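You operate a simulated robot arm through the tools that you are given. There is no shell and no other tool. Be economical: measure what you need, move in short steps, check, and stop when the job is done.

Carry out the task below with a simulated robot arm. There is one attempt and no reset: what you move stays moved.

Task
Vent the green-lined tyre, free it from the chuck table and lay it on the rim stand.
Fine: guard down, clamp arm up, small half rim on the mat, tyre on the black pad; the other tyre stays.

Only the result counts: the job must be done as asked and must still hold three seconds after the hand-in. Knocking over, shifting, dropping, spilling or breaking anything else fails it.

Robot
A 7-joint arm with a two-finger parallel gripper on a trunk, on a base that drives. Base frame: it is fixed to the floor where the robot stands at the start and does not move with it; the origin is under the middle of the robot, x ahead of it, y to its left, z up; the surface under the hand at the start is at about z = 880. Readings come in mm, rad, newtons and seconds.
With the tool pointing down near the work surface it reaches from about 280 to 720 mm from the robot's upright axis, wherever it stands. Its first joint turns from -2.007 to 2.007 rad. Places, roughly: bench display [900, 400, 1000]; black mat [800, 200, 900]; black pad on the rim stand [-300, 1900, 800]; clamp arm [500, 600, 1100]; teal knob [500, 0, 800]; yellow guard [300, 400, 1000]. Payload 3.91 kg.
The TCP is the grasp point between the finger pads, 30 mm short of the fingertips. In the tool frame z runs along the fingers and y along their closing line. Largest opening 110 mm; finger width 20, thickness 10; the body of the gripper, 48 by 112 mm, starts 55 mm behind the TCP.
Orientation is that of the tool frame in the base frame, as a unit quaternion [w, x, y, z]. With the fingers straight down and closing along the base's y, the tool's x points along the base's -x, its y along +y and its z along -z.

Tools
- The arm moves only by the tool move_arm. Its argument "steps" is a list of rows, each a list of 6 numbers: the shift along the tool's x, y, z in units of 100 mm (1.0 is 100 mm), then the turn, a rotation vector about the tool's x, y, z in units of 60 degrees (1.0 is 60 degrees). In form: [[tx, ty, tz, wx, wy, wz], ...]. A call has 1 to 8 rows; each row is the pose to reach, as a shift and turn from the pose commanded when the call began, along the tool's axes at that moment. "jaw" is the gripper command, from -1 (shut) to 1 (fully open), values between in proportion, set as the call begins (left out, the last holds). A call with a number of a shift or a turn outside -1 to 1 is refused whole. Each row takes 0.2 s and may step no farther than 50 mm and 0.15 rad from the row before; otherwise, or with a gripper value out of range, the whole call is refused. A pose out of reach is approached as far as the arm can. The call stops where the force on the tool passes 40 N (or 10 N more than at its start, if that is more) or the arm is blocked; 0.2 s more then pass. Each finger travels about 108 mm/s and halts on what it meets, pressing with about 38 N; the grip force reading is that of the motor and also rises with nothing between the fingers. The clock runs only during rows and for 0.2 s after the last one: add rows that repeat a pose to give the fingers time. It gives the time, the measured TCP pose, the force on the tool (base axes), the opening and the grip force at its end, in the units of the frame above (readings bear some noise), with the torque about the TCP (base axes, N m) and any sound that the robot's microphone picked up.
- Cameras (640 x 400 px; columns grow to the right, rows downward): "scene" is now at [11.2, 185.1, 1810.7]; the picture's right is [0.40, -0.92, 0.00], its down [-0.68, -0.30, -0.67] and it looks along [0.61, 0.26, -0.75] (base axes); focal length 272 px, centre (320, 200). "wrist" rides on the gripper at [72, 17, -103] in the tool frame; the picture's right is [-0.23, 0.97, 0.00], its down [-0.76, -0.18, -0.62] and it looks along [-0.61, -0.14, 0.78] (tool axes); focal length 222 px, centre (320, 200). There is no depth. A picture from a camera that has moved, and an enlarged one, comes with that camera's place and axes in the base frame and with its lens.
- capture(camera): a new picture of that camera. It takes no simulated time.
- slide_trunk(by): slides the trunk up (or, below 0, down) by that many mm; the arm and the scene camera ride with it, the base frame stays. It gives what a move gives, with no picture.
- roll_base(legs): drives the robot by 1 to 6 legs, each [ahead, turn to the left] in mm and rad, along the robot's own axes; the way and the turn of a leg run together, so that a leg with both is an arc; at most 1500 mm and 3.142 rad a leg. The arm and the cameras ride along, it lands a little off, and it stops where it bumps. It gives what a move gives.
- head_to(pan, tilt): turns the head with the scene camera to pan (to the left, within 2.705 rad either way) and tilt (down, from -0.506 to 1.204), counted from straight ahead of the robot. It gives what a move gives.
- close_up(camera, box): a new picture of the part [left, top, right, bottom] of that camera's present view, enlarged. It takes no simulated time.
- close_job(): hands the job in; it is judged then, once.

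Go step by step. Nothing tells you exact positions but the pictures and the camera data: compare them with the known pose of the tool, close in by small moves and look again before you grip or let go. The budget is 120 turns and 78 pictures, counting those below and the enlarged ones. Unless the task says otherwise, let go and move clear before handing in, and close with one line.

The tools are called after "Emit:" by a JSON object that holds its "name" and its "arguments". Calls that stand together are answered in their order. move_arm: Moves the arm, as the interface text tells. Its arguments: {"type":"object","properties":{"steps":{"type":"array","items":{"type":"array","items":{"type":"number"}}},"jaw":{"type":"number"}},"required":["steps"]} The other tools are called the same way: slide_trunk (by) slides the trunk up or down; roll_base (legs) drives the base; head_to (pan, tilt) turns the head that bears the scene camera; capture (camera) takes a picture; close_up (camera, box) takes an enlarged picture of a part of a camera's view; close_job () hands the job in.

At the start:

```text
clock: 0.0
tool_pos: [431.4, 188.3, 1508.7]
ee_rot: [0.0, 0.0, 1.0, 0.0]
wrist_force: [-0.4, 0.0, -0.2]
wrist_torque: [0.02, 0.02, 0.01]
opening: 110.0
grasp_force: 0.0
trunk travel left (down, up): [-925.0, 65.0]
robot x, y, heading: [-1.6, -1.5, 0.002]
head pan, tilt: [0.408, 0.841]
```

scene: 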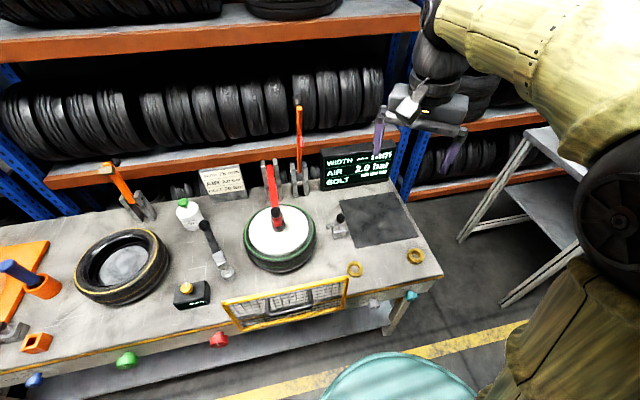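
wrist: 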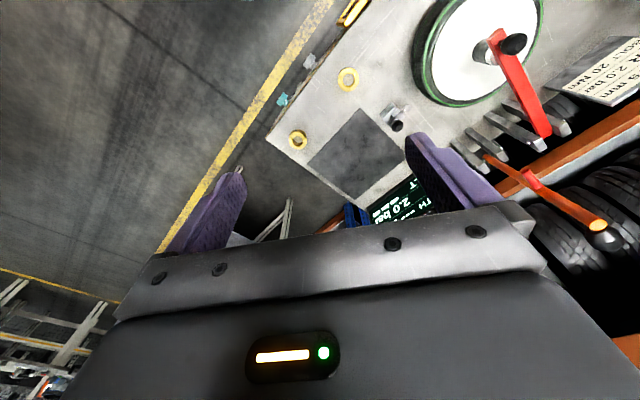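

I see a bench with the green-lined tyre on a chuck table, a red clamp lever over it, a yellow mesh guard in front, a display and signs. I'll look closer to read them before I move anything.

Emit:
{"name": "close_up", "arguments": {"camera": "scene", "box": [180, 140, 440, 340]}}

Emit:
{"name": "close_up", "arguments": {"camera": "scene", "box": [0, 140, 240, 390]}}

Emit:
{"name": "close_up", "arguments": {"camera": "scene", "box": [190, 90, 410, 210]}}

```text
2.00 times, centred on (310, 240) of scene
camera zoom: at [11.2, 185.1, 1810.7], right [0.4, -0.92, 0.0], down [-0.68, -0.3, -0.67], along [0.61, 0.26, -0.75], focal length 544 px, centre (340, 120)
```

zoom: 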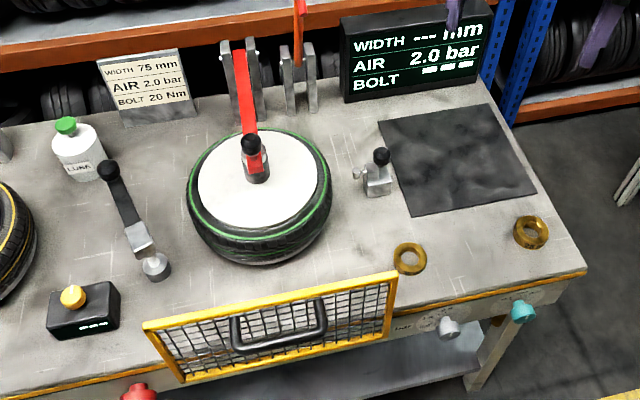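

```text
1.60 times, centred on (120, 265) of scene
camera zoom: at [11.2, 185.1, 1810.7], right [0.4, -0.92, 0.0], down [-0.68, -0.3, -0.67], along [0.61, 0.26, -0.75], focal length 435 px, centre (640, 96)
```

zoom: 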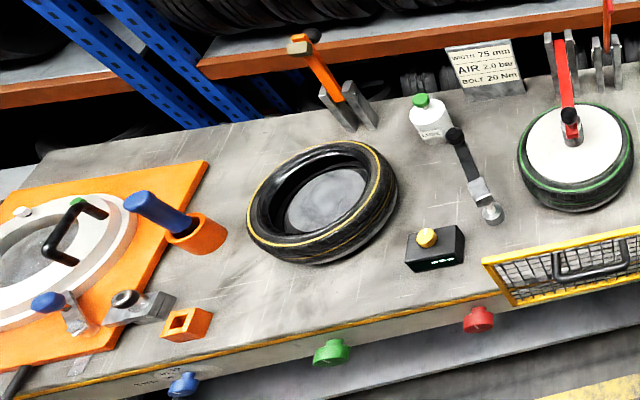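

```text
2.91 times, centred on (300, 150) of scene
camera zoom: at [11.2, 185.1, 1810.7], right [0.4, -0.92, 0.0], down [-0.68, -0.3, -0.67], along [0.61, 0.26, -0.75], focal length 791 px, centre (378, 346)
```

zoom: 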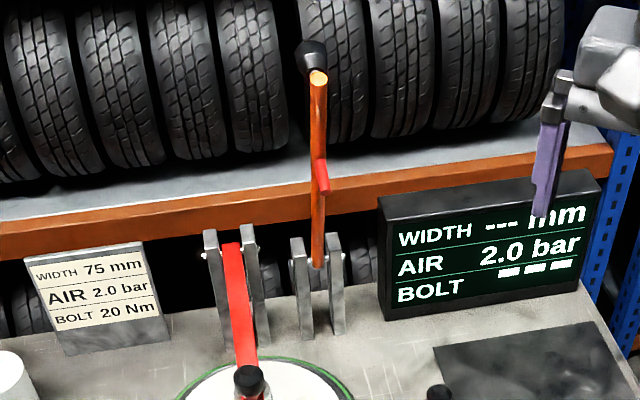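

The tyre lies around (490, 550), and the bench front runs obliquely, with its inward normal about (0.81, 0.59). Next I'll read the labels on the fascia and check the guard.

Emit:
{"name": "close_up", "arguments": {"camera": "scene", "box": [320, 260, 440, 335]}}

Emit:
{"name": "close_up", "arguments": {"camera": "scene", "box": [210, 190, 370, 290]}}

Emit:
{"name": "head_to", "arguments": {"pan": 1.7, "tilt": 0.5}}

Emit:
{"name": "capture", "arguments": {"camera": "scene"}}

```text
5.33 times, centred on (380, 298) of scene
camera zoom: at [11.2, 185.1, 1810.7], right [0.4, -0.92, 0.0], down [-0.68, -0.3, -0.67], along [0.61, 0.26, -0.75], focal length 1450 px, centre (0, -320)
```

zoom: 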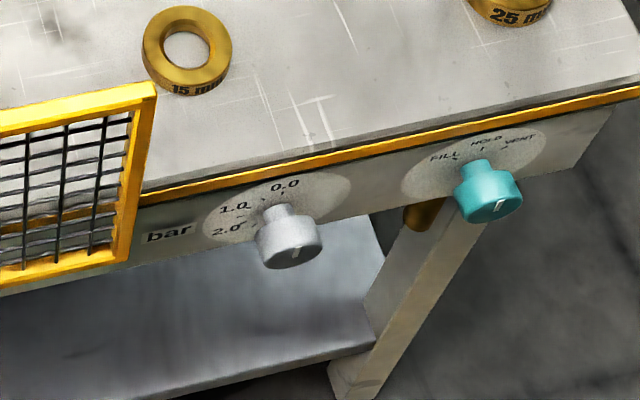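

```text
4.00 times, centred on (290, 240) of scene
camera zoom: at [11.2, 185.1, 1810.7], right [0.4, -0.92, 0.0], down [-0.68, -0.3, -0.67], along [0.61, 0.26, -0.75], focal length 1088 px, centre (440, 40)
```

zoom: 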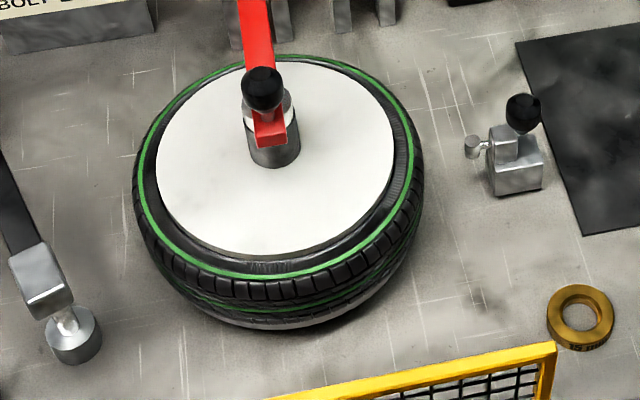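

```text
clock: 1.5
tool_pos: [432.3, 187.8, 1508.6]
ee_rot: [0.001, 0.0, 1.0, 0.0]
wrist_force: [-0.6, 0.0, -0.4]
wrist_torque: [0.0, 0.0, 0.0]
opening: 109.9
grasp_force: 0.1
trunk travel left (down, up): [-925.0, 65.0]
robot x, y, heading: [1.9, 1.2, 0.0]
head pan, tilt: [1.7, 0.499]
```

```text
70 pictures are left
camera scene: at [-72.6, 244.1, 1840.0], right [0.99, 0.13, 0.0], down [0.06, -0.47, -0.88], along [-0.11, 0.87, -0.48], focal length 272 px, centre (320, 200)
```

scene: 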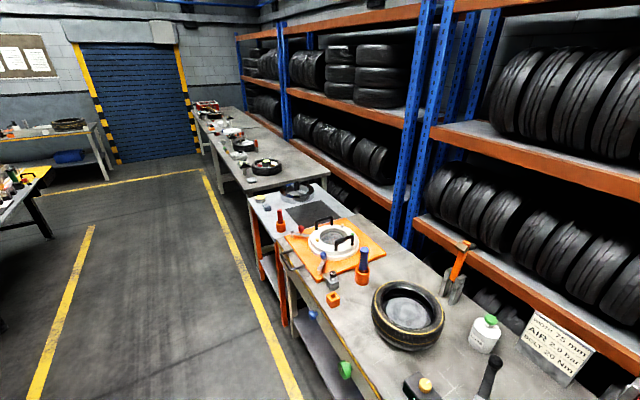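

The teal knob is a FILL/HOLD/VENT selector, and the stand with the black pad sits beyond the bench's left end. I'll check the robot's own footprint and the guard from above before moving.

Emit:
{"name": "head_to", "arguments": {"pan": 0.3, "tilt": 1.2}}

Emit:
{"name": "capture", "arguments": {"camera": "scene"}}

```text
clock: 3.0
tool_pos: [432.2, 188.4, 1508.9]
ee_rot: [0.0, 0.0, 1.0, 0.0]
wrist_force: [-0.1, 0.1, -0.4]
wrist_torque: [0.05, 0.0, 0.03]
opening: 109.8
grasp_force: 0.0
trunk travel left (down, up): [-925.0, 65.0]
robot x, y, heading: [2.5, -3.4, -0.005]
head pan, tilt: [0.3, 1.201]
```

```text
69 pictures are left
camera scene: at [-7.6, 170.5, 1786.3], right [0.3, -0.96, 0.0], down [-0.89, -0.28, -0.36], along [0.35, 0.11, -0.93], focal length 272 px, centre (320, 200)
```

scene: 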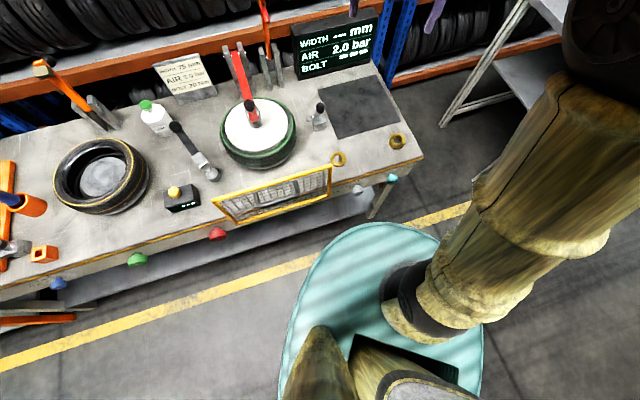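

The teal disc is the robot's own body, about 285 mm in radius. I'll look closely at the guard and the knob from here.

Emit:
{"name": "close_up", "arguments": {"camera": "scene", "box": [200, 150, 350, 244]}}

Emit:
{"name": "close_up", "arguments": {"camera": "wrist", "box": [260, 0, 480, 140]}}

```text
4.26 times, centred on (275, 197) of scene
camera zoom: at [-7.6, 170.5, 1786.3], right [0.3, -0.96, 0.0], down [-0.89, -0.28, -0.36], along [0.35, 0.11, -0.93], focal length 1157 px, centre (512, 213)
```

zoom: 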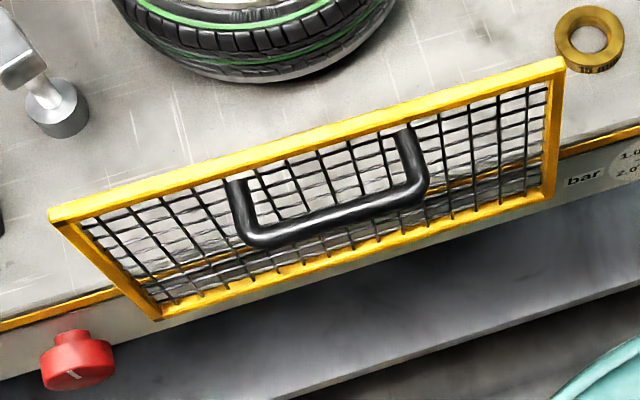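

```text
2.86 times, centred on (370, 70) of wrist
camera zoom: at [358.4, 204.4, 1610.8], right [0.23, 0.97, 0.0], down [0.76, -0.18, 0.62], along [0.61, -0.14, -0.78], focal length 635 px, centre (177, 571)
```

zoom: 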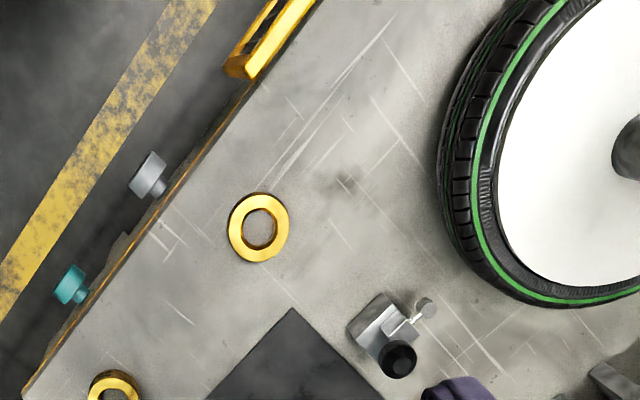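

The guard is a vertical panel just outside the fascia with a horizontal handle bar. I'll vent first, so I start by turning the tool to point at the bench front.

Emit:
{"name": "move_arm", "arguments": {"steps": [[0, 0, 0, 0, 0, -0.12], [0, 0, 0, 0, 0, -0.24], [0, 0, 0, 0, 0, -0.36], [0, 0, 0, 0, 0, -0.48], [0, 0, 0, 0, 0, -0.6]], "jaw": 1}}

Emit:
{"name": "move_arm", "arguments": {"steps": [[0, 0, 0, 0, -0.125, 0], [0, 0, 0, 0, -0.25, 0], [0, 0, 0, 0, -0.375, 0], [0, 0, 0, 0, -0.5, 0], [0, 0, 0, 0, -0.625, 0], [0, 0, 0, 0, -0.75, 0]]}}

Emit:
{"name": "move_arm", "arguments": {"steps": [[0, 0, 0, 0, -0.125, 0], [0, 0, 0, 0, -0.25, 0], [0, 0, 0, 0, -0.375, 0], [0, 0, 0, 0, -0.5, 0], [0, 0, 0, 0, -0.625, 0], [0, 0, 0, 0, -0.75, 0]]}}

Emit:
{"name": "slide_trunk", "arguments": {"by": -400}}

Emit:
{"name": "capture", "arguments": {"camera": "scene"}}

Emit:
{"name": "capture", "arguments": {"camera": "wrist"}}

```text
clock: 4.2
tool_pos: [432.5, 188.9, 1508.4]
ee_rot: [0.001, -0.31, 0.951, 0.0]
wrist_force: [-0.2, 0.5, 0.7]
wrist_torque: [0.01, 0.02, 0.01]
opening: 110.3
grasp_force: 0.0
trunk travel left (down, up): [-925.0, 65.0]
robot x, y, heading: [-0.5, -1.1, -0.003]
head pan, tilt: [0.3, 1.201]
```

```text
clock: 5.6
tool_pos: [430.6, 188.1, 1510.0]
ee_rot: [0.365, -0.284, 0.878, 0.119]
wrist_force: [-0.1, -0.5, 1.0]
wrist_torque: [0.03, 0.02, 0.01]
opening: 110.1
grasp_force: 0.0
trunk travel left (down, up): [-925.0, 65.0]
robot x, y, heading: [0.4, 2.2, 0.002]
head pan, tilt: [0.3, 1.201]
```

```text
clock: 7.0
tool_pos: [438.0, 190.2, 1512.7]
ee_rot: [0.671, -0.22, 0.673, 0.22]
wrist_force: [0.6, -0.3, 0.1]
wrist_torque: [0.03, -0.03, 0.0]
opening: 109.8
grasp_force: 0.0
out of reach, approached as far as the arm can: row 3, 6
trunk travel left (down, up): [-925.0, 65.0]
robot x, y, heading: [3.2, 3.0, 0.005]
head pan, tilt: [0.3, 1.201]
```

```text
clock: 10.8
tool_pos: [437.2, 190.9, 1113.3]
ee_rot: [0.671, -0.219, 0.673, 0.219]
wrist_force: [-0.4, 0.6, 0.0]
wrist_torque: [-0.04, 0.03, 0.01]
opening: 110.2
grasp_force: 0.1
trunk travel left (down, up): [-525.0, 465.0]
robot x, y, heading: [-3.9, -0.1, -0.002]
head pan, tilt: [0.3, 1.201]
```

```text
66 pictures are left
camera scene: at [-7.7, 170.3, 1386.4], right [0.3, -0.96, 0.0], down [-0.89, -0.28, -0.36], along [0.35, 0.11, -0.93], focal length 272 px, centre (320, 200)
```

scene: 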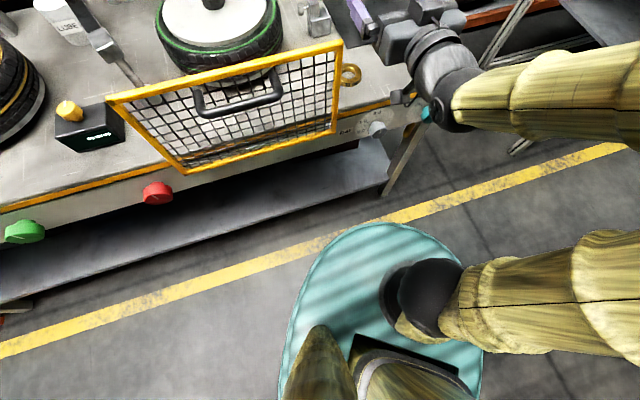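

```text
65 pictures are left
camera wrist: at [342.5, 142.3, 1039.7], right [-0.57, 0.79, 0.23], down [-0.4, -0.51, 0.76], along [0.72, 0.35, 0.61], focal length 222 px, centre (320, 200)
```

wrist: 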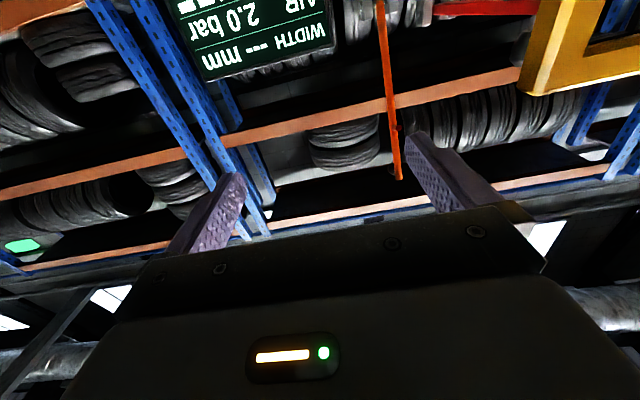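

The guard is up, and the teal knob works out to about (533, 38, 800). I'll zoom in on it to see its pointer and improve that estimate.

Emit:
{"name": "close_up", "arguments": {"camera": "scene", "box": [340, 80, 460, 155]}}

```text
5.33 times, centred on (400, 118) of scene
camera zoom: at [-7.7, 170.3, 1386.4], right [0.3, -0.96, 0.0], down [-0.89, -0.28, -0.36], along [0.35, 0.11, -0.93], focal length 1450 px, centre (-107, 640)
```

zoom: 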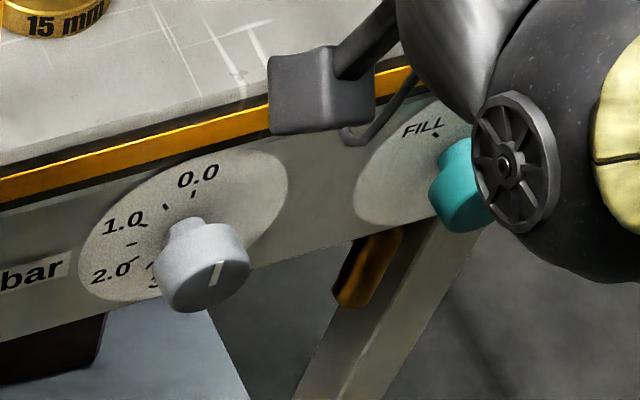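

The knob seems to point near HOLD at the top, with VENT clockwise to the right. I'll move to a spot in front of it and lower the trunk.

Emit:
{"name": "move_arm", "arguments": {"steps": [[0, -0.3, -0.19, 0, 0, 0], [0, -0.6, -0.38, 0, 0, 0], [0, -0.9, -0.57, 0, 0, 0]]}}

Emit:
{"name": "move_arm", "arguments": {"steps": [[0, -0.3, -0.19, 0, 0, 0], [0, -0.6, -0.38, 0, 0, 0], [0, -0.9, -0.57, 0, 0, 0]]}}

Emit:
{"name": "slide_trunk", "arguments": {"by": -310}}

Emit:
{"name": "capture", "arguments": {"camera": "wrist"}}

Emit:
{"name": "capture", "arguments": {"camera": "scene"}}

```text
clock: 11.6
tool_pos: [445.1, 84.7, 1115.1]
ee_rot: [0.67, -0.219, 0.674, 0.22]
wrist_force: [0.3, 0.4, 0.2]
wrist_torque: [-0.01, -0.02, 0.02]
opening: 110.0
grasp_force: 0.0
out of reach, approached as far as the arm can: row 1, 2
trunk travel left (down, up): [-525.0, 465.0]
robot x, y, heading: [-0.0, 0.2, 0.003]
head pan, tilt: [0.3, 1.201]
```

```text
clock: 12.4
tool_pos: [450.3, -22.6, 1113.3]
ee_rot: [0.671, -0.218, 0.674, 0.219]
wrist_force: [1.1, 0.4, -0.4]
wrist_torque: [-0.03, -0.02, -0.01]
opening: 110.1
grasp_force: 0.1
trunk travel left (down, up): [-525.0, 465.0]
robot x, y, heading: [0.5, 0.3, -0.002]
head pan, tilt: [0.3, 1.201]
```

```text
clock: 15.5
tool_pos: [451.6, -22.8, 802.6]
ee_rot: [0.672, -0.219, 0.673, 0.219]
wrist_force: [0.4, -0.7, 0.6]
wrist_torque: [0.02, 0.02, 0.05]
opening: 109.8
grasp_force: 0.1
trunk travel left (down, up): [-215.0, 775.0]
robot x, y, heading: [0.8, 2.1, 0.0]
head pan, tilt: [0.3, 1.201]
```

```text
63 pictures are left
camera wrist: at [356.3, -70.0, 729.5], right [-0.57, 0.79, 0.23], down [-0.4, -0.51, 0.76], along [0.72, 0.35, 0.61], focal length 222 px, centre (320, 200)
```

wrist: 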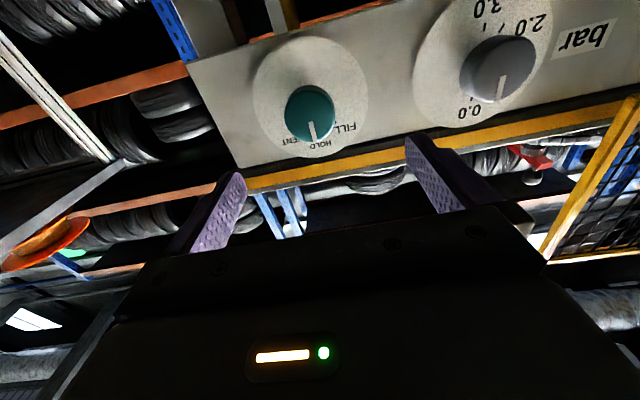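

```text
62 pictures are left
camera scene: at [-7.8, 170.3, 1076.4], right [0.3, -0.96, 0.0], down [-0.89, -0.28, -0.36], along [0.35, 0.11, -0.93], focal length 272 px, centre (320, 200)
```

scene: 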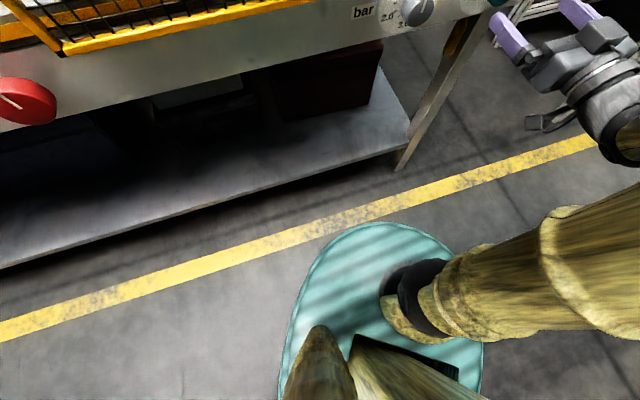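

The wrist camera shows the knob pointing to HOLD (the image is upside down), centred roughly 95 mm ahead of and 16 mm below the TCP. I'll approach partway and check again.

Emit:
{"name": "move_arm", "arguments": {"steps": [[0.16, -0.02, 0.2, 0, 0, 0], [0.16, -0.02, 0.45, 0, 0, 0]]}}

Emit:
{"name": "capture", "arguments": {"camera": "wrist"}}

```text
clock: 16.1
tool_pos: [489.4, 2.0, 787.4]
ee_rot: [0.672, -0.219, 0.673, 0.219]
wrist_force: [0.9, -1.0, -0.4]
wrist_torque: [-0.02, -0.01, -0.01]
opening: 110.1
grasp_force: 0.1
trunk travel left (down, up): [-215.0, 775.0]
robot x, y, heading: [2.8, 3.4, -0.004]
head pan, tilt: [0.3, 1.201]
```

```text
61 pictures are left
camera wrist: at [394.2, -45.6, 713.4], right [-0.57, 0.79, 0.23], down [-0.4, -0.51, 0.76], along [0.72, 0.35, 0.61], focal length 222 px, centre (320, 200)
```

wrist: 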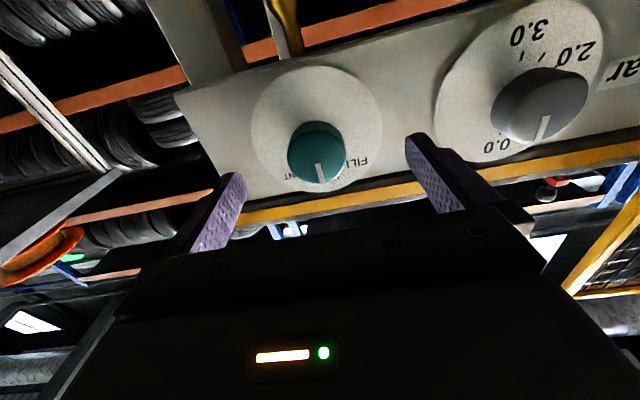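

The knob face is about 23 mm ahead of the TCP and 7 mm below it, centred sideways. I'll move in and close on it.

Emit:
{"name": "move_arm", "arguments": {"steps": [[0.07, 0, 0.1, 0, 0, 0], [0.07, 0, 0.24, 0, 0, 0]]}}

Emit:
{"name": "move_arm", "arguments": {"steps": [[0, 0, 0, 0, 0, 0], [0, 0, 0, 0, 0, 0], [0, 0, 0, 0, 0, 0]], "jaw": -0.3}}

Emit:
{"name": "capture", "arguments": {"camera": "wrist"}}

```text
clock: 16.7
tool_pos: [508.0, 17.0, 779.9]
ee_rot: [0.672, -0.219, 0.673, 0.218]
wrist_force: [-0.2, 0.7, 0.5]
wrist_torque: [-0.02, -0.03, 0.04]
opening: 110.3
grasp_force: 0.0
trunk travel left (down, up): [-215.0, 775.0]
robot x, y, heading: [-2.9, -1.3, -0.002]
head pan, tilt: [0.3, 1.201]
```

```text
clock: 17.5
tool_pos: [509.2, 15.1, 781.6]
ee_rot: [0.673, -0.218, 0.673, 0.218]
wrist_force: [9.0, -11.0, 1.3]
wrist_torque: [-0.01, 0.17, -0.43]
opening: 45.6
grasp_force: 7.8
trunk travel left (down, up): [-215.0, 775.0]
robot x, y, heading: [1.7, -2.6, -0.005]
head pan, tilt: [0.3, 1.201]
```

```text
60 pictures are left
camera wrist: at [413.7, -32.8, 706.4], right [-0.57, 0.79, 0.23], down [-0.4, -0.51, 0.76], along [0.72, 0.34, 0.61], focal length 222 px, centre (320, 200)
```

wrist: 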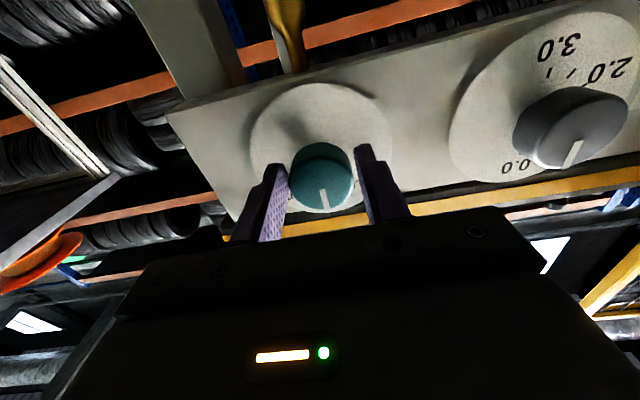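

One finger touches first, so I'll shift about 4 mm toward -y and then grip firmly.

Emit:
{"name": "move_arm", "arguments": {"steps": [[0, -0.03, 0.04, 0, 0, 0], [0, -0.03, 0.04, 0, 0, 0], [0, -0.03, 0.04, 0, 0, 0]], "jaw": -1}}

```text
clock: 18.0
tool_pos: [509.7, 13.9, 780.2]
ee_rot: [0.672, -0.216, 0.674, 0.218]
wrist_force: [-14.9, -6.9, 0.2]
wrist_torque: [0.51, -0.76, 0.01]
opening: 42.6
grasp_force: 44.7
trunk travel left (down, up): [-215.0, 775.0]
robot x, y, heading: [3.2, 1.2, -0.002]
head pan, tilt: [0.3, 1.201]
stopped in row 2: the force on the tool passed its limit at 43 N (the readings are from after the stop); the commanded pose is now the measured one
```

It's gripped. Now I'll turn clockwise (positive about tool z) and listen for sounds.

Emit:
{"name": "move_arm", "arguments": {"steps": [[0, 0, -0.02, 0, 0, 0.12], [0, 0, -0.02, 0, 0, 0.24], [0, 0, -0.02, 0, 0, 0.36], [0, 0, -0.02, 0, 0, 0.48], [0, 0, -0.02, 0, 0, 0.6], [0, 0, -0.02, 0, 0, 0.72]]}}

Emit:
{"name": "capture", "arguments": {"camera": "wrist"}}

```text
clock: 19.5
tool_pos: [506.3, 17.7, 782.6]
ee_rot: [0.544, 0.039, 0.704, 0.455]
wrist_force: [-18.2, 1.2, 5.5]
wrist_torque: [0.25, -0.58, 0.85]
opening: 42.6
grasp_force: 45.2
trunk travel left (down, up): [-215.0, 775.0]
robot x, y, heading: [-1.2, 2.9, -0.0]
head pan, tilt: [0.3, 1.201]
stopped in row 6: the force on the tool passed its limit at 41 N (the readings are from after the stop); the commanded pose is now the measured one
```

```text
59 pictures are left
camera wrist: at [385.7, 5.8, 739.1], right [-0.34, 0.44, 0.83], down [-0.11, -0.89, 0.43], along [0.93, 0.05, 0.35], focal length 222 px, centre (320, 200)
```

wrist: 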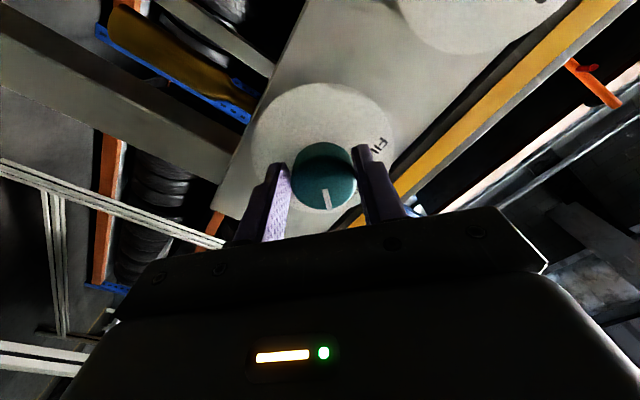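

The knob turned about 43° with the gripper. I'll check the display.

Emit:
{"name": "head_to", "arguments": {"pan": 0.45, "tilt": 0.1}}

Emit:
{"name": "capture", "arguments": {"camera": "scene"}}

```text
clock: 20.8
tool_pos: [506.5, 19.4, 782.4]
ee_rot: [0.544, 0.039, 0.704, 0.455]
wrist_force: [-24.2, 9.2, 12.0]
wrist_torque: [-0.05, -0.22, 0.8]
opening: 42.7
grasp_force: 45.1
trunk travel left (down, up): [-215.0, 775.0]
robot x, y, heading: [-0.6, -2.7, 0.004]
head pan, tilt: [0.45, 0.099]
```

```text
58 pictures are left
camera scene: at [18.7, 194.6, 1167.0], right [0.44, -0.9, 0.0], down [-0.09, -0.04, -1.0], along [0.9, 0.43, -0.1], focal length 272 px, centre (320, 200)
```

scene: 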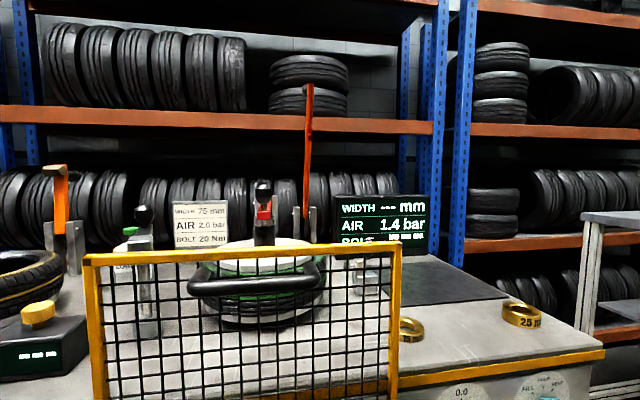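

It's venting: AIR is down to 1.4 bar. I'll hold and wait.

Emit:
{"name": "move_arm", "arguments": {"steps": [[0, 0, -0.02, 0, 0, 0], [0, 0, -0.02, 0, 0, 0], [0, 0, -0.02, 0, 0, 0], [0, 0, -0.02, 0, 0, 0], [0, 0, -0.02, 0, 0, 0], [0, 0, -0.02, 0, 0, 0], [0, 0, -0.02, 0, 0, 0], [0, 0, -0.02, 0, 0, 0]]}}

Emit:
{"name": "move_arm", "arguments": {"steps": [[0, 0, 0, 0, 0, 0], [0, 0, 0, 0, 0, 0], [0, 0, 0, 0, 0, 0], [0, 0, 0, 0, 0, 0], [0, 0, 0, 0, 0, 0], [0, 0, 0, 0, 0, 0], [0, 0, 0, 0, 0, 0], [0, 0, 0, 0, 0, 0]]}}

Emit:
{"name": "close_up", "arguments": {"camera": "scene", "box": [240, 160, 440, 285]}}

```text
clock: 22.6
tool_pos: [506.8, 18.2, 781.9]
ee_rot: [0.544, 0.04, 0.704, 0.454]
wrist_force: [13.6, 24.3, 26.9]
wrist_torque: [0.14, -0.58, 0.39]
opening: 42.4
grasp_force: 44.6
trunk travel left (down, up): [-215.0, 775.0]
robot x, y, heading: [1.1, -1.2, -0.002]
head pan, tilt: [0.45, 0.099]
```

```text
clock: 24.4
tool_pos: [505.1, 18.8, 782.6]
ee_rot: [0.544, 0.039, 0.704, 0.454]
wrist_force: [11.5, 22.8, 27.4]
wrist_torque: [0.18, -0.64, 0.47]
opening: 42.6
grasp_force: 44.7
trunk travel left (down, up): [-215.0, 775.0]
robot x, y, heading: [0.0, 1.4, -0.0]
head pan, tilt: [0.45, 0.099]
```

```text
3.20 times, centred on (340, 222) of scene
camera zoom: at [20.7, 195.9, 1166.8], right [0.44, -0.9, 0.0], down [-0.09, -0.05, -0.99], along [0.9, 0.43, -0.1], focal length 870 px, centre (256, 128)
```

zoom: 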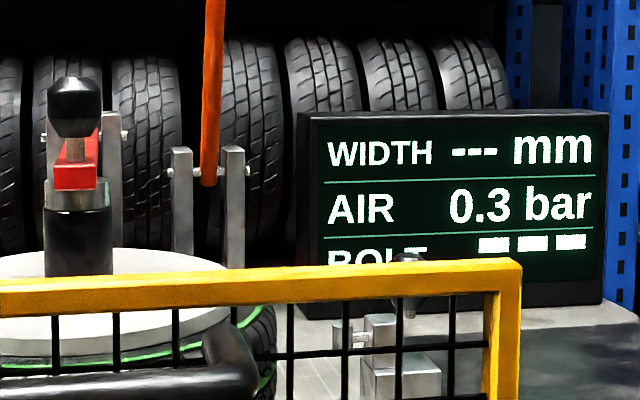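

It's at 0.3 bar and falling. I'll wait a little longer and then release.

Emit:
{"name": "move_arm", "arguments": {"steps": [[0, 0, 0, 0, 0, 0], [0, 0, 0, 0, 0, 0], [0, 0, 0, 0, 0, 0], [0, 0, 0, 0, 0, 0], [0, 0, 0, 0, 0, 0], [0, 0, 0, 0, 0, 0], [0, 0, 0, 0, 0, 0], [0, 0, 0, 0, 0, 0]]}}

Emit:
{"name": "move_arm", "arguments": {"steps": [[0, 0, 0, 0, 0, 0], [0, 0, 0, 0, 0, 0], [0, 0, 0, 0, 0, 0], [0, 0, 0, 0, 0, 0]], "jaw": 0.8}}

Emit:
{"name": "move_arm", "arguments": {"steps": [[0, 0, -0.3, 0, 0, 0], [0, 0, -0.6, 0, 0, 0], [0, 0, -1.0, 0, 0, 0]]}}

Emit:
{"name": "close_up", "arguments": {"camera": "scene", "box": [320, 180, 440, 255]}}

Emit:
{"name": "capture", "arguments": {"camera": "wrist"}}

```text
clock: 26.2
tool_pos: [505.1, 18.3, 782.2]
ee_rot: [0.544, 0.039, 0.704, 0.454]
wrist_force: [7.9, 22.1, 27.2]
wrist_torque: [0.11, -0.58, 0.37]
opening: 42.4
grasp_force: 44.7
trunk travel left (down, up): [-215.0, 775.0]
robot x, y, heading: [-1.4, 1.7, 0.001]
head pan, tilt: [0.45, 0.099]
```

```text
clock: 27.2
tool_pos: [506.9, 16.4, 780.1]
ee_rot: [0.543, 0.041, 0.706, 0.453]
wrist_force: [-0.1, 0.4, -0.1]
wrist_torque: [0.03, 0.03, -0.01]
opening: 98.8
grasp_force: 0.0
trunk travel left (down, up): [-215.0, 775.0]
robot x, y, heading: [-1.5, 3.0, -0.004]
head pan, tilt: [0.45, 0.099]
```

```text
clock: 28.0
tool_pos: [425.8, -43.0, 781.2]
ee_rot: [0.543, 0.041, 0.706, 0.453]
wrist_force: [-0.7, -0.1, 0.1]
wrist_torque: [0.0, -0.02, -0.01]
opening: 98.9
grasp_force: 0.1
trunk travel left (down, up): [-215.0, 775.0]
robot x, y, heading: [-1.4, -2.6, 0.004]
head pan, tilt: [0.45, 0.099]
```

```text
5.33 times, centred on (380, 218) of scene
camera zoom: at [21.9, 194.2, 1167.0], right [0.44, -0.9, 0.0], down [-0.09, -0.04, -0.99], along [0.9, 0.43, -0.1], focal length 1450 px, centre (0, 107)
```

zoom: 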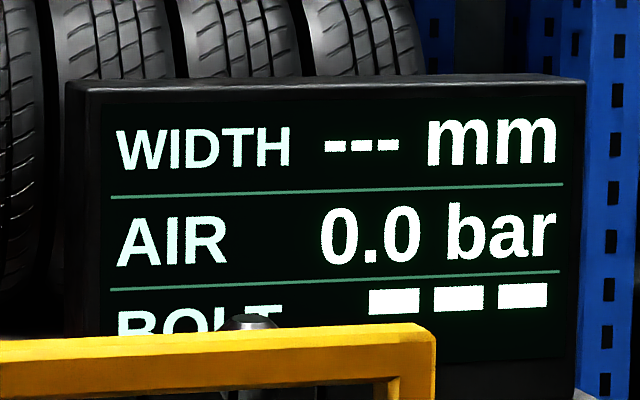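

```text
55 pictures are left
camera wrist: at [305.4, -55.5, 738.3], right [-0.33, 0.45, 0.83], down [-0.11, -0.89, 0.43], along [0.94, 0.05, 0.35], focal length 222 px, centre (320, 200)
```

wrist: 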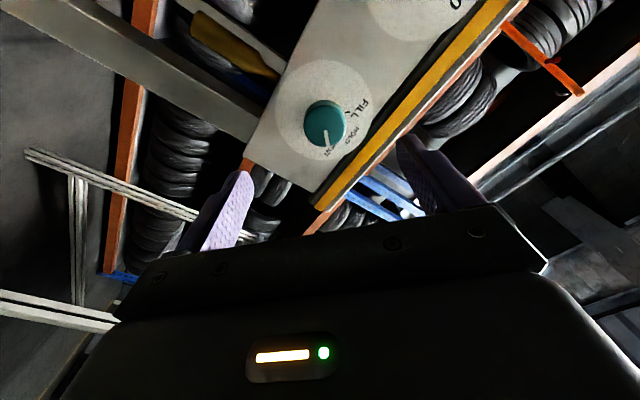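

AIR reads 0.0 bar and the knob stays at VENT. Next is the guard, whose handle bar I put near (234, 371, 1050). I'll back off, face the bench and raise the trunk.

Emit:
{"name": "roll_base", "arguments": {"legs": [[-150, 0], [0, 0.63]]}}

Emit:
{"name": "slide_trunk", "arguments": {"by": 270}}

Emit:
{"name": "head_to", "arguments": {"pan": 0.1, "tilt": 0.5}}

Emit:
{"name": "capture", "arguments": {"camera": "scene"}}

Emit:
{"name": "capture", "arguments": {"camera": "wrist"}}

```text
clock: 31.9
tool_pos: [219.5, 215.9, 781.2]
ee_rot: [0.376, -0.179, 0.683, 0.599]
wrist_force: [0.0, -0.7, -0.1]
wrist_torque: [0.03, 0.01, 0.01]
opening: 98.9
grasp_force: 0.2
trunk travel left (down, up): [-215.0, 775.0]
robot x, y, heading: [-152.9, -0.0, 0.63]
head pan, tilt: [0.45, 0.099]
```

```text
clock: 34.7
tool_pos: [220.1, 215.3, 1051.3]
ee_rot: [0.376, -0.179, 0.684, 0.599]
wrist_force: [-0.1, 0.0, 0.5]
wrist_torque: [0.01, -0.01, 0.01]
opening: 99.1
grasp_force: 0.0
trunk travel left (down, up): [-485.0, 505.0]
robot x, y, heading: [-152.9, -0.3, 0.63]
head pan, tilt: [0.45, 0.099]
```

```text
clock: 35.6
tool_pos: [220.2, 214.8, 1051.4]
ee_rot: [0.377, -0.178, 0.684, 0.599]
wrist_force: [0.1, -0.3, 0.2]
wrist_torque: [0.03, -0.01, 0.03]
opening: 99.0
grasp_force: 0.0
trunk travel left (down, up): [-485.0, 505.0]
robot x, y, heading: [-147.9, -0.8, 0.636]
head pan, tilt: [0.099, 0.499]
```

```text
54 pictures are left
camera scene: at [-222.1, 149.5, 1400.1], right [0.67, -0.74, 0.0], down [-0.36, -0.32, -0.88], along [0.65, 0.59, -0.48], focal length 272 px, centre (320, 200)
```

scene: 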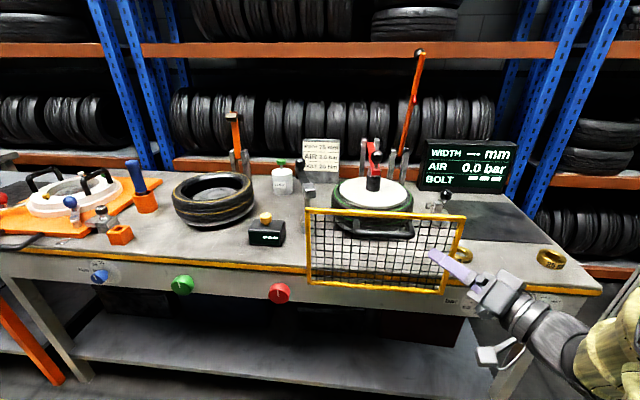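

```text
53 pictures are left
camera wrist: at [129.0, 135.3, 1008.3], right [-0.53, 0.17, 0.83], down [0.43, -0.79, 0.43], along [0.73, 0.59, 0.35], focal length 222 px, centre (320, 200)
```

wrist: 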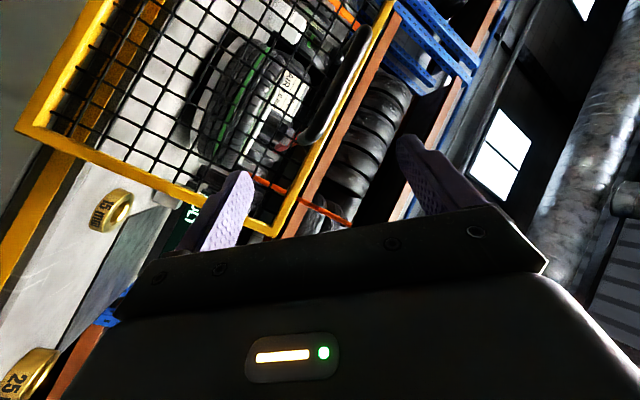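

The bar is confirmed near (233, 372, 1054), with the guard spanning roughly z 840–1080. I'll roll the gripper so it closes vertically, then face it square to the bench.

Emit:
{"name": "move_arm", "arguments": {"steps": [[0, 0, 0, 0, 0, 0.13], [0, 0, 0, 0, 0, 0.26], [0, 0, 0, 0, 0, 0.39], [0, 0, 0, 0, 0, 0.52], [0, 0, 0, 0, 0, 0.65], [0, 0, 0, 0, 0, 0.78]]}}

Emit:
{"name": "move_arm", "arguments": {"steps": [[0, 0, 0, 0, -0.12, 0], [0, 0, 0, 0, -0.24, 0], [0, 0, 0, 0, -0.36, 0], [0, 0, 0, 0, -0.48, 0], [0, 0, 0, 0, -0.6, 0]]}}

Emit:
{"name": "capture", "arguments": {"camera": "wrist"}}

```text
clock: 37.0
tool_pos: [220.1, 216.8, 1051.9]
ee_rot: [0.106, 0.107, 0.699, 0.699]
wrist_force: [-0.1, -1.0, -0.7]
wrist_torque: [0.01, -0.03, 0.0]
opening: 99.0
grasp_force: 0.2
trunk travel left (down, up): [-485.0, 505.0]
robot x, y, heading: [-152.1, -1.4, 0.631]
head pan, tilt: [0.099, 0.499]
```

```text
clock: 38.2
tool_pos: [257.0, 229.8, 1090.9]
ee_rot: [0.318, 0.317, 0.632, 0.632]
wrist_force: [0.2, -0.8, -0.2]
wrist_torque: [0.01, -0.03, 0.02]
opening: 98.9
grasp_force: 0.1
out of reach, approached as far as the arm can: row 2, 3, 4, 5
trunk travel left (down, up): [-485.0, 505.0]
robot x, y, heading: [-150.8, -1.4, 0.633]
head pan, tilt: [0.099, 0.499]
```

```text
52 pictures are left
camera wrist: at [130.2, 226.2, 1106.5], right [0.14, -0.18, 0.97], down [-0.05, -0.98, -0.18], along [0.99, -0.02, -0.14], focal length 222 px, centre (320, 200)
```

wrist: 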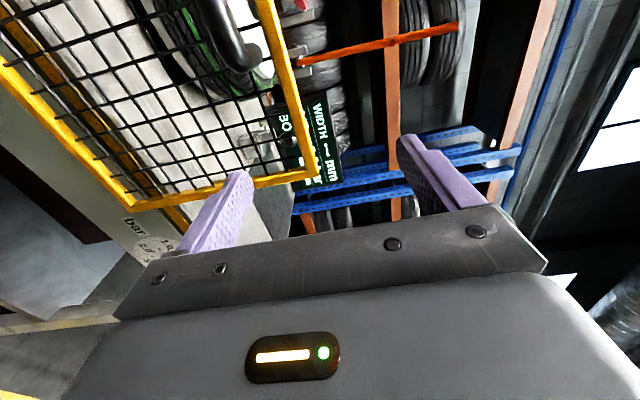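

Orientation is right, but the arm is cramped this close in. The target is farther out and to the left, so I'll move to the pre-grasp there.

Emit:
{"name": "move_arm", "arguments": {"steps": [[0.3, 0, 0.2, 0, 0, 0], [0.6, 0, 0.3, 0, 0, 0], [0.9, 0, 0.4, 0, 0, 0], [1.0, 0, 0.5, 0, 0, 0]]}}

Emit:
{"name": "capture", "arguments": {"camera": "wrist"}}

Emit:
{"name": "close_up", "arguments": {"camera": "scene", "box": [290, 180, 530, 330]}}

```text
clock: 39.2
tool_pos: [239.1, 339.4, 1090.0]
ee_rot: [0.318, 0.317, 0.631, 0.632]
wrist_force: [0.4, 0.0, 0.0]
wrist_torque: [0.0, 0.0, 0.0]
opening: 99.1
grasp_force: 0.1
trunk travel left (down, up): [-485.0, 505.0]
robot x, y, heading: [-150.9, -1.8, 0.63]
head pan, tilt: [0.099, 0.499]
```

```text
51 pictures are left
camera wrist: at [111.6, 336.2, 1105.2], right [0.13, -0.18, 0.97], down [-0.05, -0.98, -0.18], along [0.99, -0.02, -0.14], focal length 222 px, centre (320, 200)
```

wrist: 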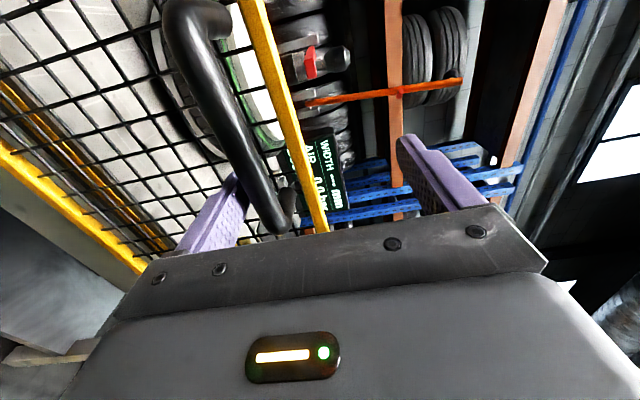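

```text
2.67 times, centred on (410, 255) of scene
camera zoom: at [-222.1, 149.7, 1400.0], right [0.67, -0.74, 0.0], down [-0.36, -0.32, -0.88], along [0.65, 0.59, -0.48], focal length 725 px, centre (80, 53)
```

zoom: 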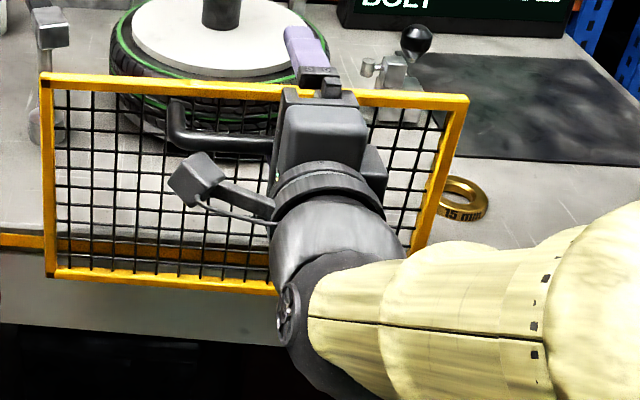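

The TCP is about 40 mm above the bar and 29 mm to its right. I'll back off, line up and re-enter.

Emit:
{"name": "move_arm", "arguments": {"steps": [[0, 0, -0.4, 0, 0, 0], [0.2, -0.2, -0.4, 0, 0, 0], [0.25, -0.4, -0.4, 0, 0, 0]]}}

Emit:
{"name": "capture", "arguments": {"camera": "wrist"}}

```text
clock: 40.0
tool_pos: [200.0, 347.4, 1058.5]
ee_rot: [0.318, 0.318, 0.631, 0.632]
wrist_force: [0.1, 0.2, -0.4]
wrist_torque: [0.0, 0.03, -0.02]
opening: 99.0
grasp_force: 0.1
out of reach, approached as far as the arm can: row 2, 3
trunk travel left (down, up): [-485.0, 505.0]
robot x, y, heading: [-151.0, -2.6, 0.632]
head pan, tilt: [0.099, 0.499]
```

```text
49 pictures are left
camera wrist: at [72.9, 342.7, 1074.2], right [0.13, -0.18, 0.97], down [-0.05, -0.98, -0.18], along [0.99, -0.02, -0.14], focal length 222 px, centre (320, 200)
```

wrist: 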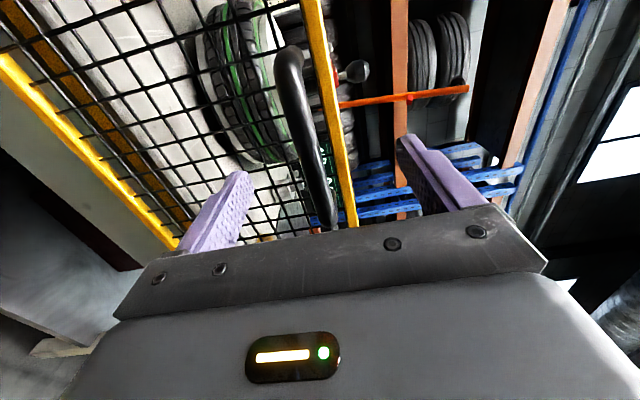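

The bar now sits between the fingers. I'll go forward and close.

Emit:
{"name": "move_arm", "arguments": {"steps": [[0, -0.04, 0.2, 0, 0, 0], [0, -0.04, 0.4, 0, 0, 0]]}}

Emit:
{"name": "move_arm", "arguments": {"steps": [[0, 0, 0, 0, 0, 0], [0, 0, 0, 0, 0, 0], [0, 0, 0, 0, 0, 0], [0, 0, 0, 0, 0, 0], [0, 0, 0, 0, 0, 0]], "jaw": -1}}

Emit:
{"name": "capture", "arguments": {"camera": "wrist"}}

```text
clock: 40.6
tool_pos: [231.5, 371.3, 1054.6]
ee_rot: [0.318, 0.317, 0.631, 0.632]
wrist_force: [0.2, -0.1, 0.4]
wrist_torque: [0.03, 0.02, 0.01]
opening: 99.0
grasp_force: 0.1
trunk travel left (down, up): [-485.0, 505.0]
robot x, y, heading: [-149.0, 1.8, 0.632]
head pan, tilt: [0.099, 0.499]
```

```text
clock: 41.8
tool_pos: [232.5, 369.4, 1054.5]
ee_rot: [0.318, 0.318, 0.632, 0.631]
wrist_force: [-4.0, -2.8, -13.1]
wrist_torque: [-0.12, 0.13, 0.12]
opening: 15.3
grasp_force: 45.0
trunk travel left (down, up): [-485.0, 505.0]
robot x, y, heading: [-151.2, -3.2, 0.64]
head pan, tilt: [0.099, 0.499]
```

```text
48 pictures are left
camera wrist: at [104.8, 366.1, 1069.6], right [0.14, -0.18, 0.97], down [-0.05, -0.98, -0.18], along [0.99, -0.02, -0.14], focal length 222 px, centre (320, 200)
```

wrist: 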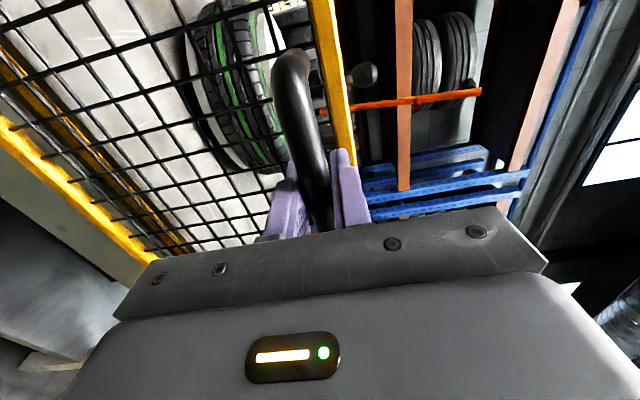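

The bar is gripped, with the opening at 15 mm. I'll test a gentle pull down.

Emit:
{"name": "move_arm", "arguments": {"steps": [[0, -0.08, 0, 0, 0, 0], [0, -0.16, 0, 0, 0, 0], [0, -0.3, 0, 0, 0, 0]]}}

```text
clock: 42.6
tool_pos: [231.8, 370.3, 1024.4]
ee_rot: [0.317, 0.317, 0.632, 0.632]
wrist_force: [3.4, 2.6, 0.2]
wrist_torque: [-0.02, 0.06, -0.23]
opening: 15.7
grasp_force: 44.6
trunk travel left (down, up): [-485.0, 505.0]
robot x, y, heading: [-153.0, -1.1, 0.63]
head pan, tilt: [0.099, 0.499]
```

It slides down easily. I'll keep going, using the arm in steps.

Emit:
{"name": "move_arm", "arguments": {"steps": [[0, -0.25, 0, 0, 0, 0], [0, -0.5, 0, 0, 0, 0], [0, -0.75, 0, 0, 0, 0], [0, -1, 0, 0, 0, 0]]}}

Emit:
{"name": "move_arm", "arguments": {"steps": [[0, -0.25, 0, 0, 0, 0], [0, -0.5, 0, 0, 0, 0], [0, -0.75, 0, 0, 0, 0], [0, -1, 0, 0, 0, 0]]}}

Emit:
{"name": "capture", "arguments": {"camera": "scene"}}

```text
clock: 43.6
tool_pos: [236.5, 374.0, 925.2]
ee_rot: [0.318, 0.318, 0.632, 0.631]
wrist_force: [-19.7, -24.8, -6.4]
wrist_torque: [-0.02, -0.01, -0.16]
opening: 15.5
grasp_force: 44.8
out of reach, approached as far as the arm can: row 3, 4
trunk travel left (down, up): [-485.0, 505.0]
robot x, y, heading: [-151.0, 1.5, 0.631]
head pan, tilt: [0.099, 0.499]
```

```text
clock: 44.6
tool_pos: [235.7, 376.0, 835.2]
ee_rot: [0.322, 0.315, 0.625, 0.637]
wrist_force: [-9.7, -12.7, 10.1]
wrist_torque: [-0.12, 0.19, 0.63]
opening: 15.6
grasp_force: 45.5
trunk travel left (down, up): [-485.0, 505.0]
robot x, y, heading: [-152.9, -4.1, 0.63]
head pan, tilt: [0.099, 0.499]
stopped in row 4: the force on the tool passed its limit at 49 N (the readings are from after the stop); the commanded pose is now the measured one
```

```text
47 pictures are left
camera scene: at [-223.8, 147.4, 1400.3], right [0.67, -0.74, 0.0], down [-0.36, -0.32, -0.88], along [0.65, 0.59, -0.48], focal length 272 px, centre (320, 200)
```

scene: 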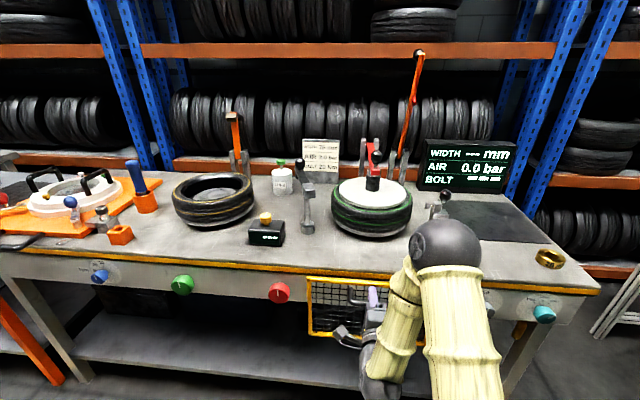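

The guard is now below the bench top. I'll press once more to see whether it's at its end stop.

Emit:
{"name": "move_arm", "arguments": {"steps": [[0, -0.08, 0, 0, 0, 0], [0, -0.16, 0, 0, 0, 0], [0, -0.24, 0, 0, 0, 0]]}}

Emit:
{"name": "close_up", "arguments": {"camera": "scene", "box": [290, 240, 490, 365]}}

```text
clock: 45.0
tool_pos: [237.1, 375.6, 834.6]
ee_rot: [0.326, 0.312, 0.619, 0.643]
wrist_force: [-13.9, -17.8, 17.7]
wrist_torque: [-0.25, 0.17, 0.59]
opening: 15.6
grasp_force: 45.0
trunk travel left (down, up): [-485.0, 505.0]
robot x, y, heading: [-153.3, 0.5, 0.629]
head pan, tilt: [0.099, 0.499]
stopped in row 1: the force on the tool passed its limit at 48 N (the readings are from after the stop); the commanded pose is now the measured one
```

```text
3.20 times, centred on (390, 302) of scene
camera zoom: at [-224.8, 146.4, 1400.3], right [0.67, -0.75, 0.0], down [-0.35, -0.32, -0.88], along [0.66, 0.59, -0.48], focal length 870 px, centre (96, -128)
```

zoom: 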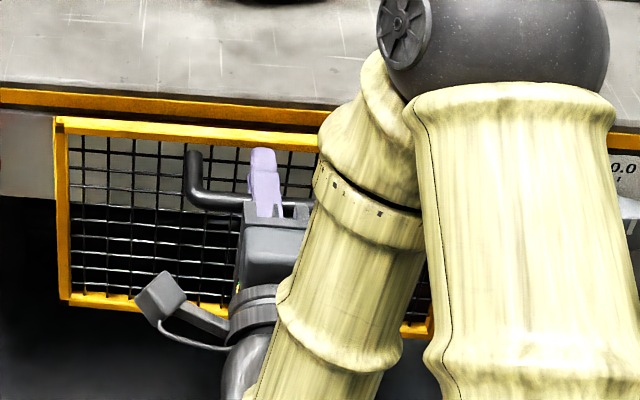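

The guard is at its lower stop. I'll release it, back away and check that it stays down.

Emit:
{"name": "move_arm", "arguments": {"steps": [[0, 0, 0, 0, 0, 0], [0, 0, 0, 0, 0, 0], [0, 0, 0, 0, 0, 0]], "jaw": 0.0}}

Emit:
{"name": "roll_base", "arguments": {"legs": [[-130, 0]]}}

Emit:
{"name": "slide_trunk", "arguments": {"by": 450}}

Emit:
{"name": "capture", "arguments": {"camera": "scene"}}

```text
clock: 45.8
tool_pos: [236.3, 376.9, 834.0]
ee_rot: [0.323, 0.313, 0.62, 0.642]
wrist_force: [-15.3, -10.5, 18.5]
wrist_torque: [-0.07, -0.07, -0.04]
opening: 45.0
grasp_force: 0.1
trunk travel left (down, up): [-485.0, 505.0]
robot x, y, heading: [-147.6, 2.8, 0.628]
head pan, tilt: [0.099, 0.499]
```

```text
clock: 47.2
tool_pos: [132.2, 301.7, 832.7]
ee_rot: [0.324, 0.314, 0.621, 0.641]
wrist_force: [-0.2, 0.3, 0.2]
wrist_torque: [-0.01, 0.01, 0.02]
opening: 54.6
grasp_force: 0.1
trunk travel left (down, up): [-485.0, 505.0]
robot x, y, heading: [-256.9, -77.8, 0.631]
head pan, tilt: [0.099, 0.499]
```

```text
refused: 450 is not a number from -400 to 400
```

```text
45 pictures are left
camera scene: at [-327.8, 72.3, 1400.0], right [0.67, -0.75, 0.0], down [-0.36, -0.32, -0.88], along [0.65, 0.59, -0.48], focal length 272 px, centre (320, 200)
```

scene: 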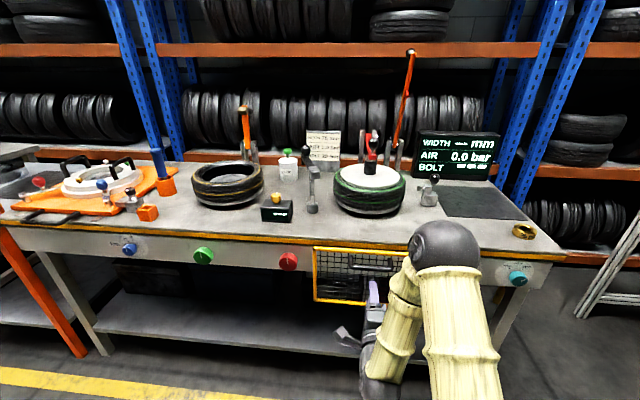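

The guard stays down. Next is the red clamp arm: ball handle near (459, 531, 1133), pivot about 253 mm behind it. I'll raise the trunk and turn the tool to point down, closing along the bench.

Emit:
{"name": "slide_trunk", "arguments": {"by": 330}}

Emit:
{"name": "move_arm", "arguments": {"steps": [[0, 0, 0, 0, 0, -0.14], [0, 0, 0, 0, 0, -0.28], [0, 0, 0, 0, 0, -0.42], [0, 0, 0, 0, 0, -0.56], [0, 0, 0, 0, 0, -0.7], [0, 0, 0, 0, 0, -0.84]]}}

Emit:
{"name": "move_arm", "arguments": {"steps": [[0, 0, 0, 0, 0, -0.14], [0, 0, 0, 0, 0, -0.28], [0, 0, 0, 0, 0, -0.42], [0, 0, 0, 0, 0, -0.56], [0, 0, 0, 0, 0, -0.64]]}}

Emit:
{"name": "move_arm", "arguments": {"steps": [[0, 0, 0, 0, 0.14, 0], [0, 0, 0, 0, 0.28, 0], [0, 0, 0, 0, 0.42, 0], [0, 0, 0, 0, 0.56, 0], [0, 0, 0, 0, 0.7, 0], [0, 0, 0, 0, 0.75, 0]]}}

Emit:
{"name": "move_arm", "arguments": {"steps": [[0, 0, 0, 0, 0.14, 0], [0, 0, 0, 0, 0.28, 0], [0, 0, 0, 0, 0.42, 0], [0, 0, 0, 0, 0.56, 0], [0, 0, 0, 0, 0.7, 0], [0, 0, 0, 0, 0.75, 0]]}}

```text
clock: 50.4
tool_pos: [133.1, 301.5, 1162.4]
ee_rot: [0.324, 0.313, 0.62, 0.642]
wrist_force: [-0.6, -0.5, 0.8]
wrist_torque: [-0.03, -0.02, 0.03]
opening: 55.0
grasp_force: 0.0
trunk travel left (down, up): [-815.0, 175.0]
robot x, y, heading: [-253.2, -77.4, 0.629]
head pan, tilt: [0.099, 0.499]
```

```text
clock: 51.8
tool_pos: [132.2, 302.0, 1162.2]
ee_rot: [0.567, 0.017, 0.695, 0.442]
wrist_force: [-0.5, 0.3, -0.1]
wrist_torque: [0.06, -0.01, 0.01]
opening: 55.1
grasp_force: 0.0
trunk travel left (down, up): [-815.0, 175.0]
robot x, y, heading: [-255.8, -76.1, 0.629]
head pan, tilt: [0.099, 0.499]
```

```text
clock: 53.0
tool_pos: [132.2, 301.3, 1161.8]
ee_rot: [0.68, -0.21, 0.663, 0.231]
wrist_force: [0.5, -0.3, -1.1]
wrist_torque: [0.02, -0.02, -0.01]
opening: 55.0
grasp_force: 0.1
trunk travel left (down, up): [-815.0, 175.0]
robot x, y, heading: [-253.5, -74.0, 0.631]
head pan, tilt: [0.099, 0.499]
```

```text
clock: 54.4
tool_pos: [132.4, 301.4, 1161.7]
ee_rot: [0.374, -0.283, 0.873, 0.134]
wrist_force: [0.0, -0.2, 0.6]
wrist_torque: [-0.01, 0.0, 0.02]
opening: 55.0
grasp_force: 0.1
trunk travel left (down, up): [-815.0, 175.0]
robot x, y, heading: [-258.3, -75.5, 0.629]
head pan, tilt: [0.099, 0.499]
```

```text
clock: 55.8
tool_pos: [132.9, 301.5, 1163.2]
ee_rot: [0.012, -0.312, 0.95, 0.016]
wrist_force: [-0.6, 0.3, 0.3]
wrist_torque: [0.04, -0.01, -0.03]
opening: 55.1
grasp_force: 0.0
trunk travel left (down, up): [-815.0, 175.0]
robot x, y, heading: [-256.0, -77.0, 0.63]
head pan, tilt: [0.099, 0.499]
```

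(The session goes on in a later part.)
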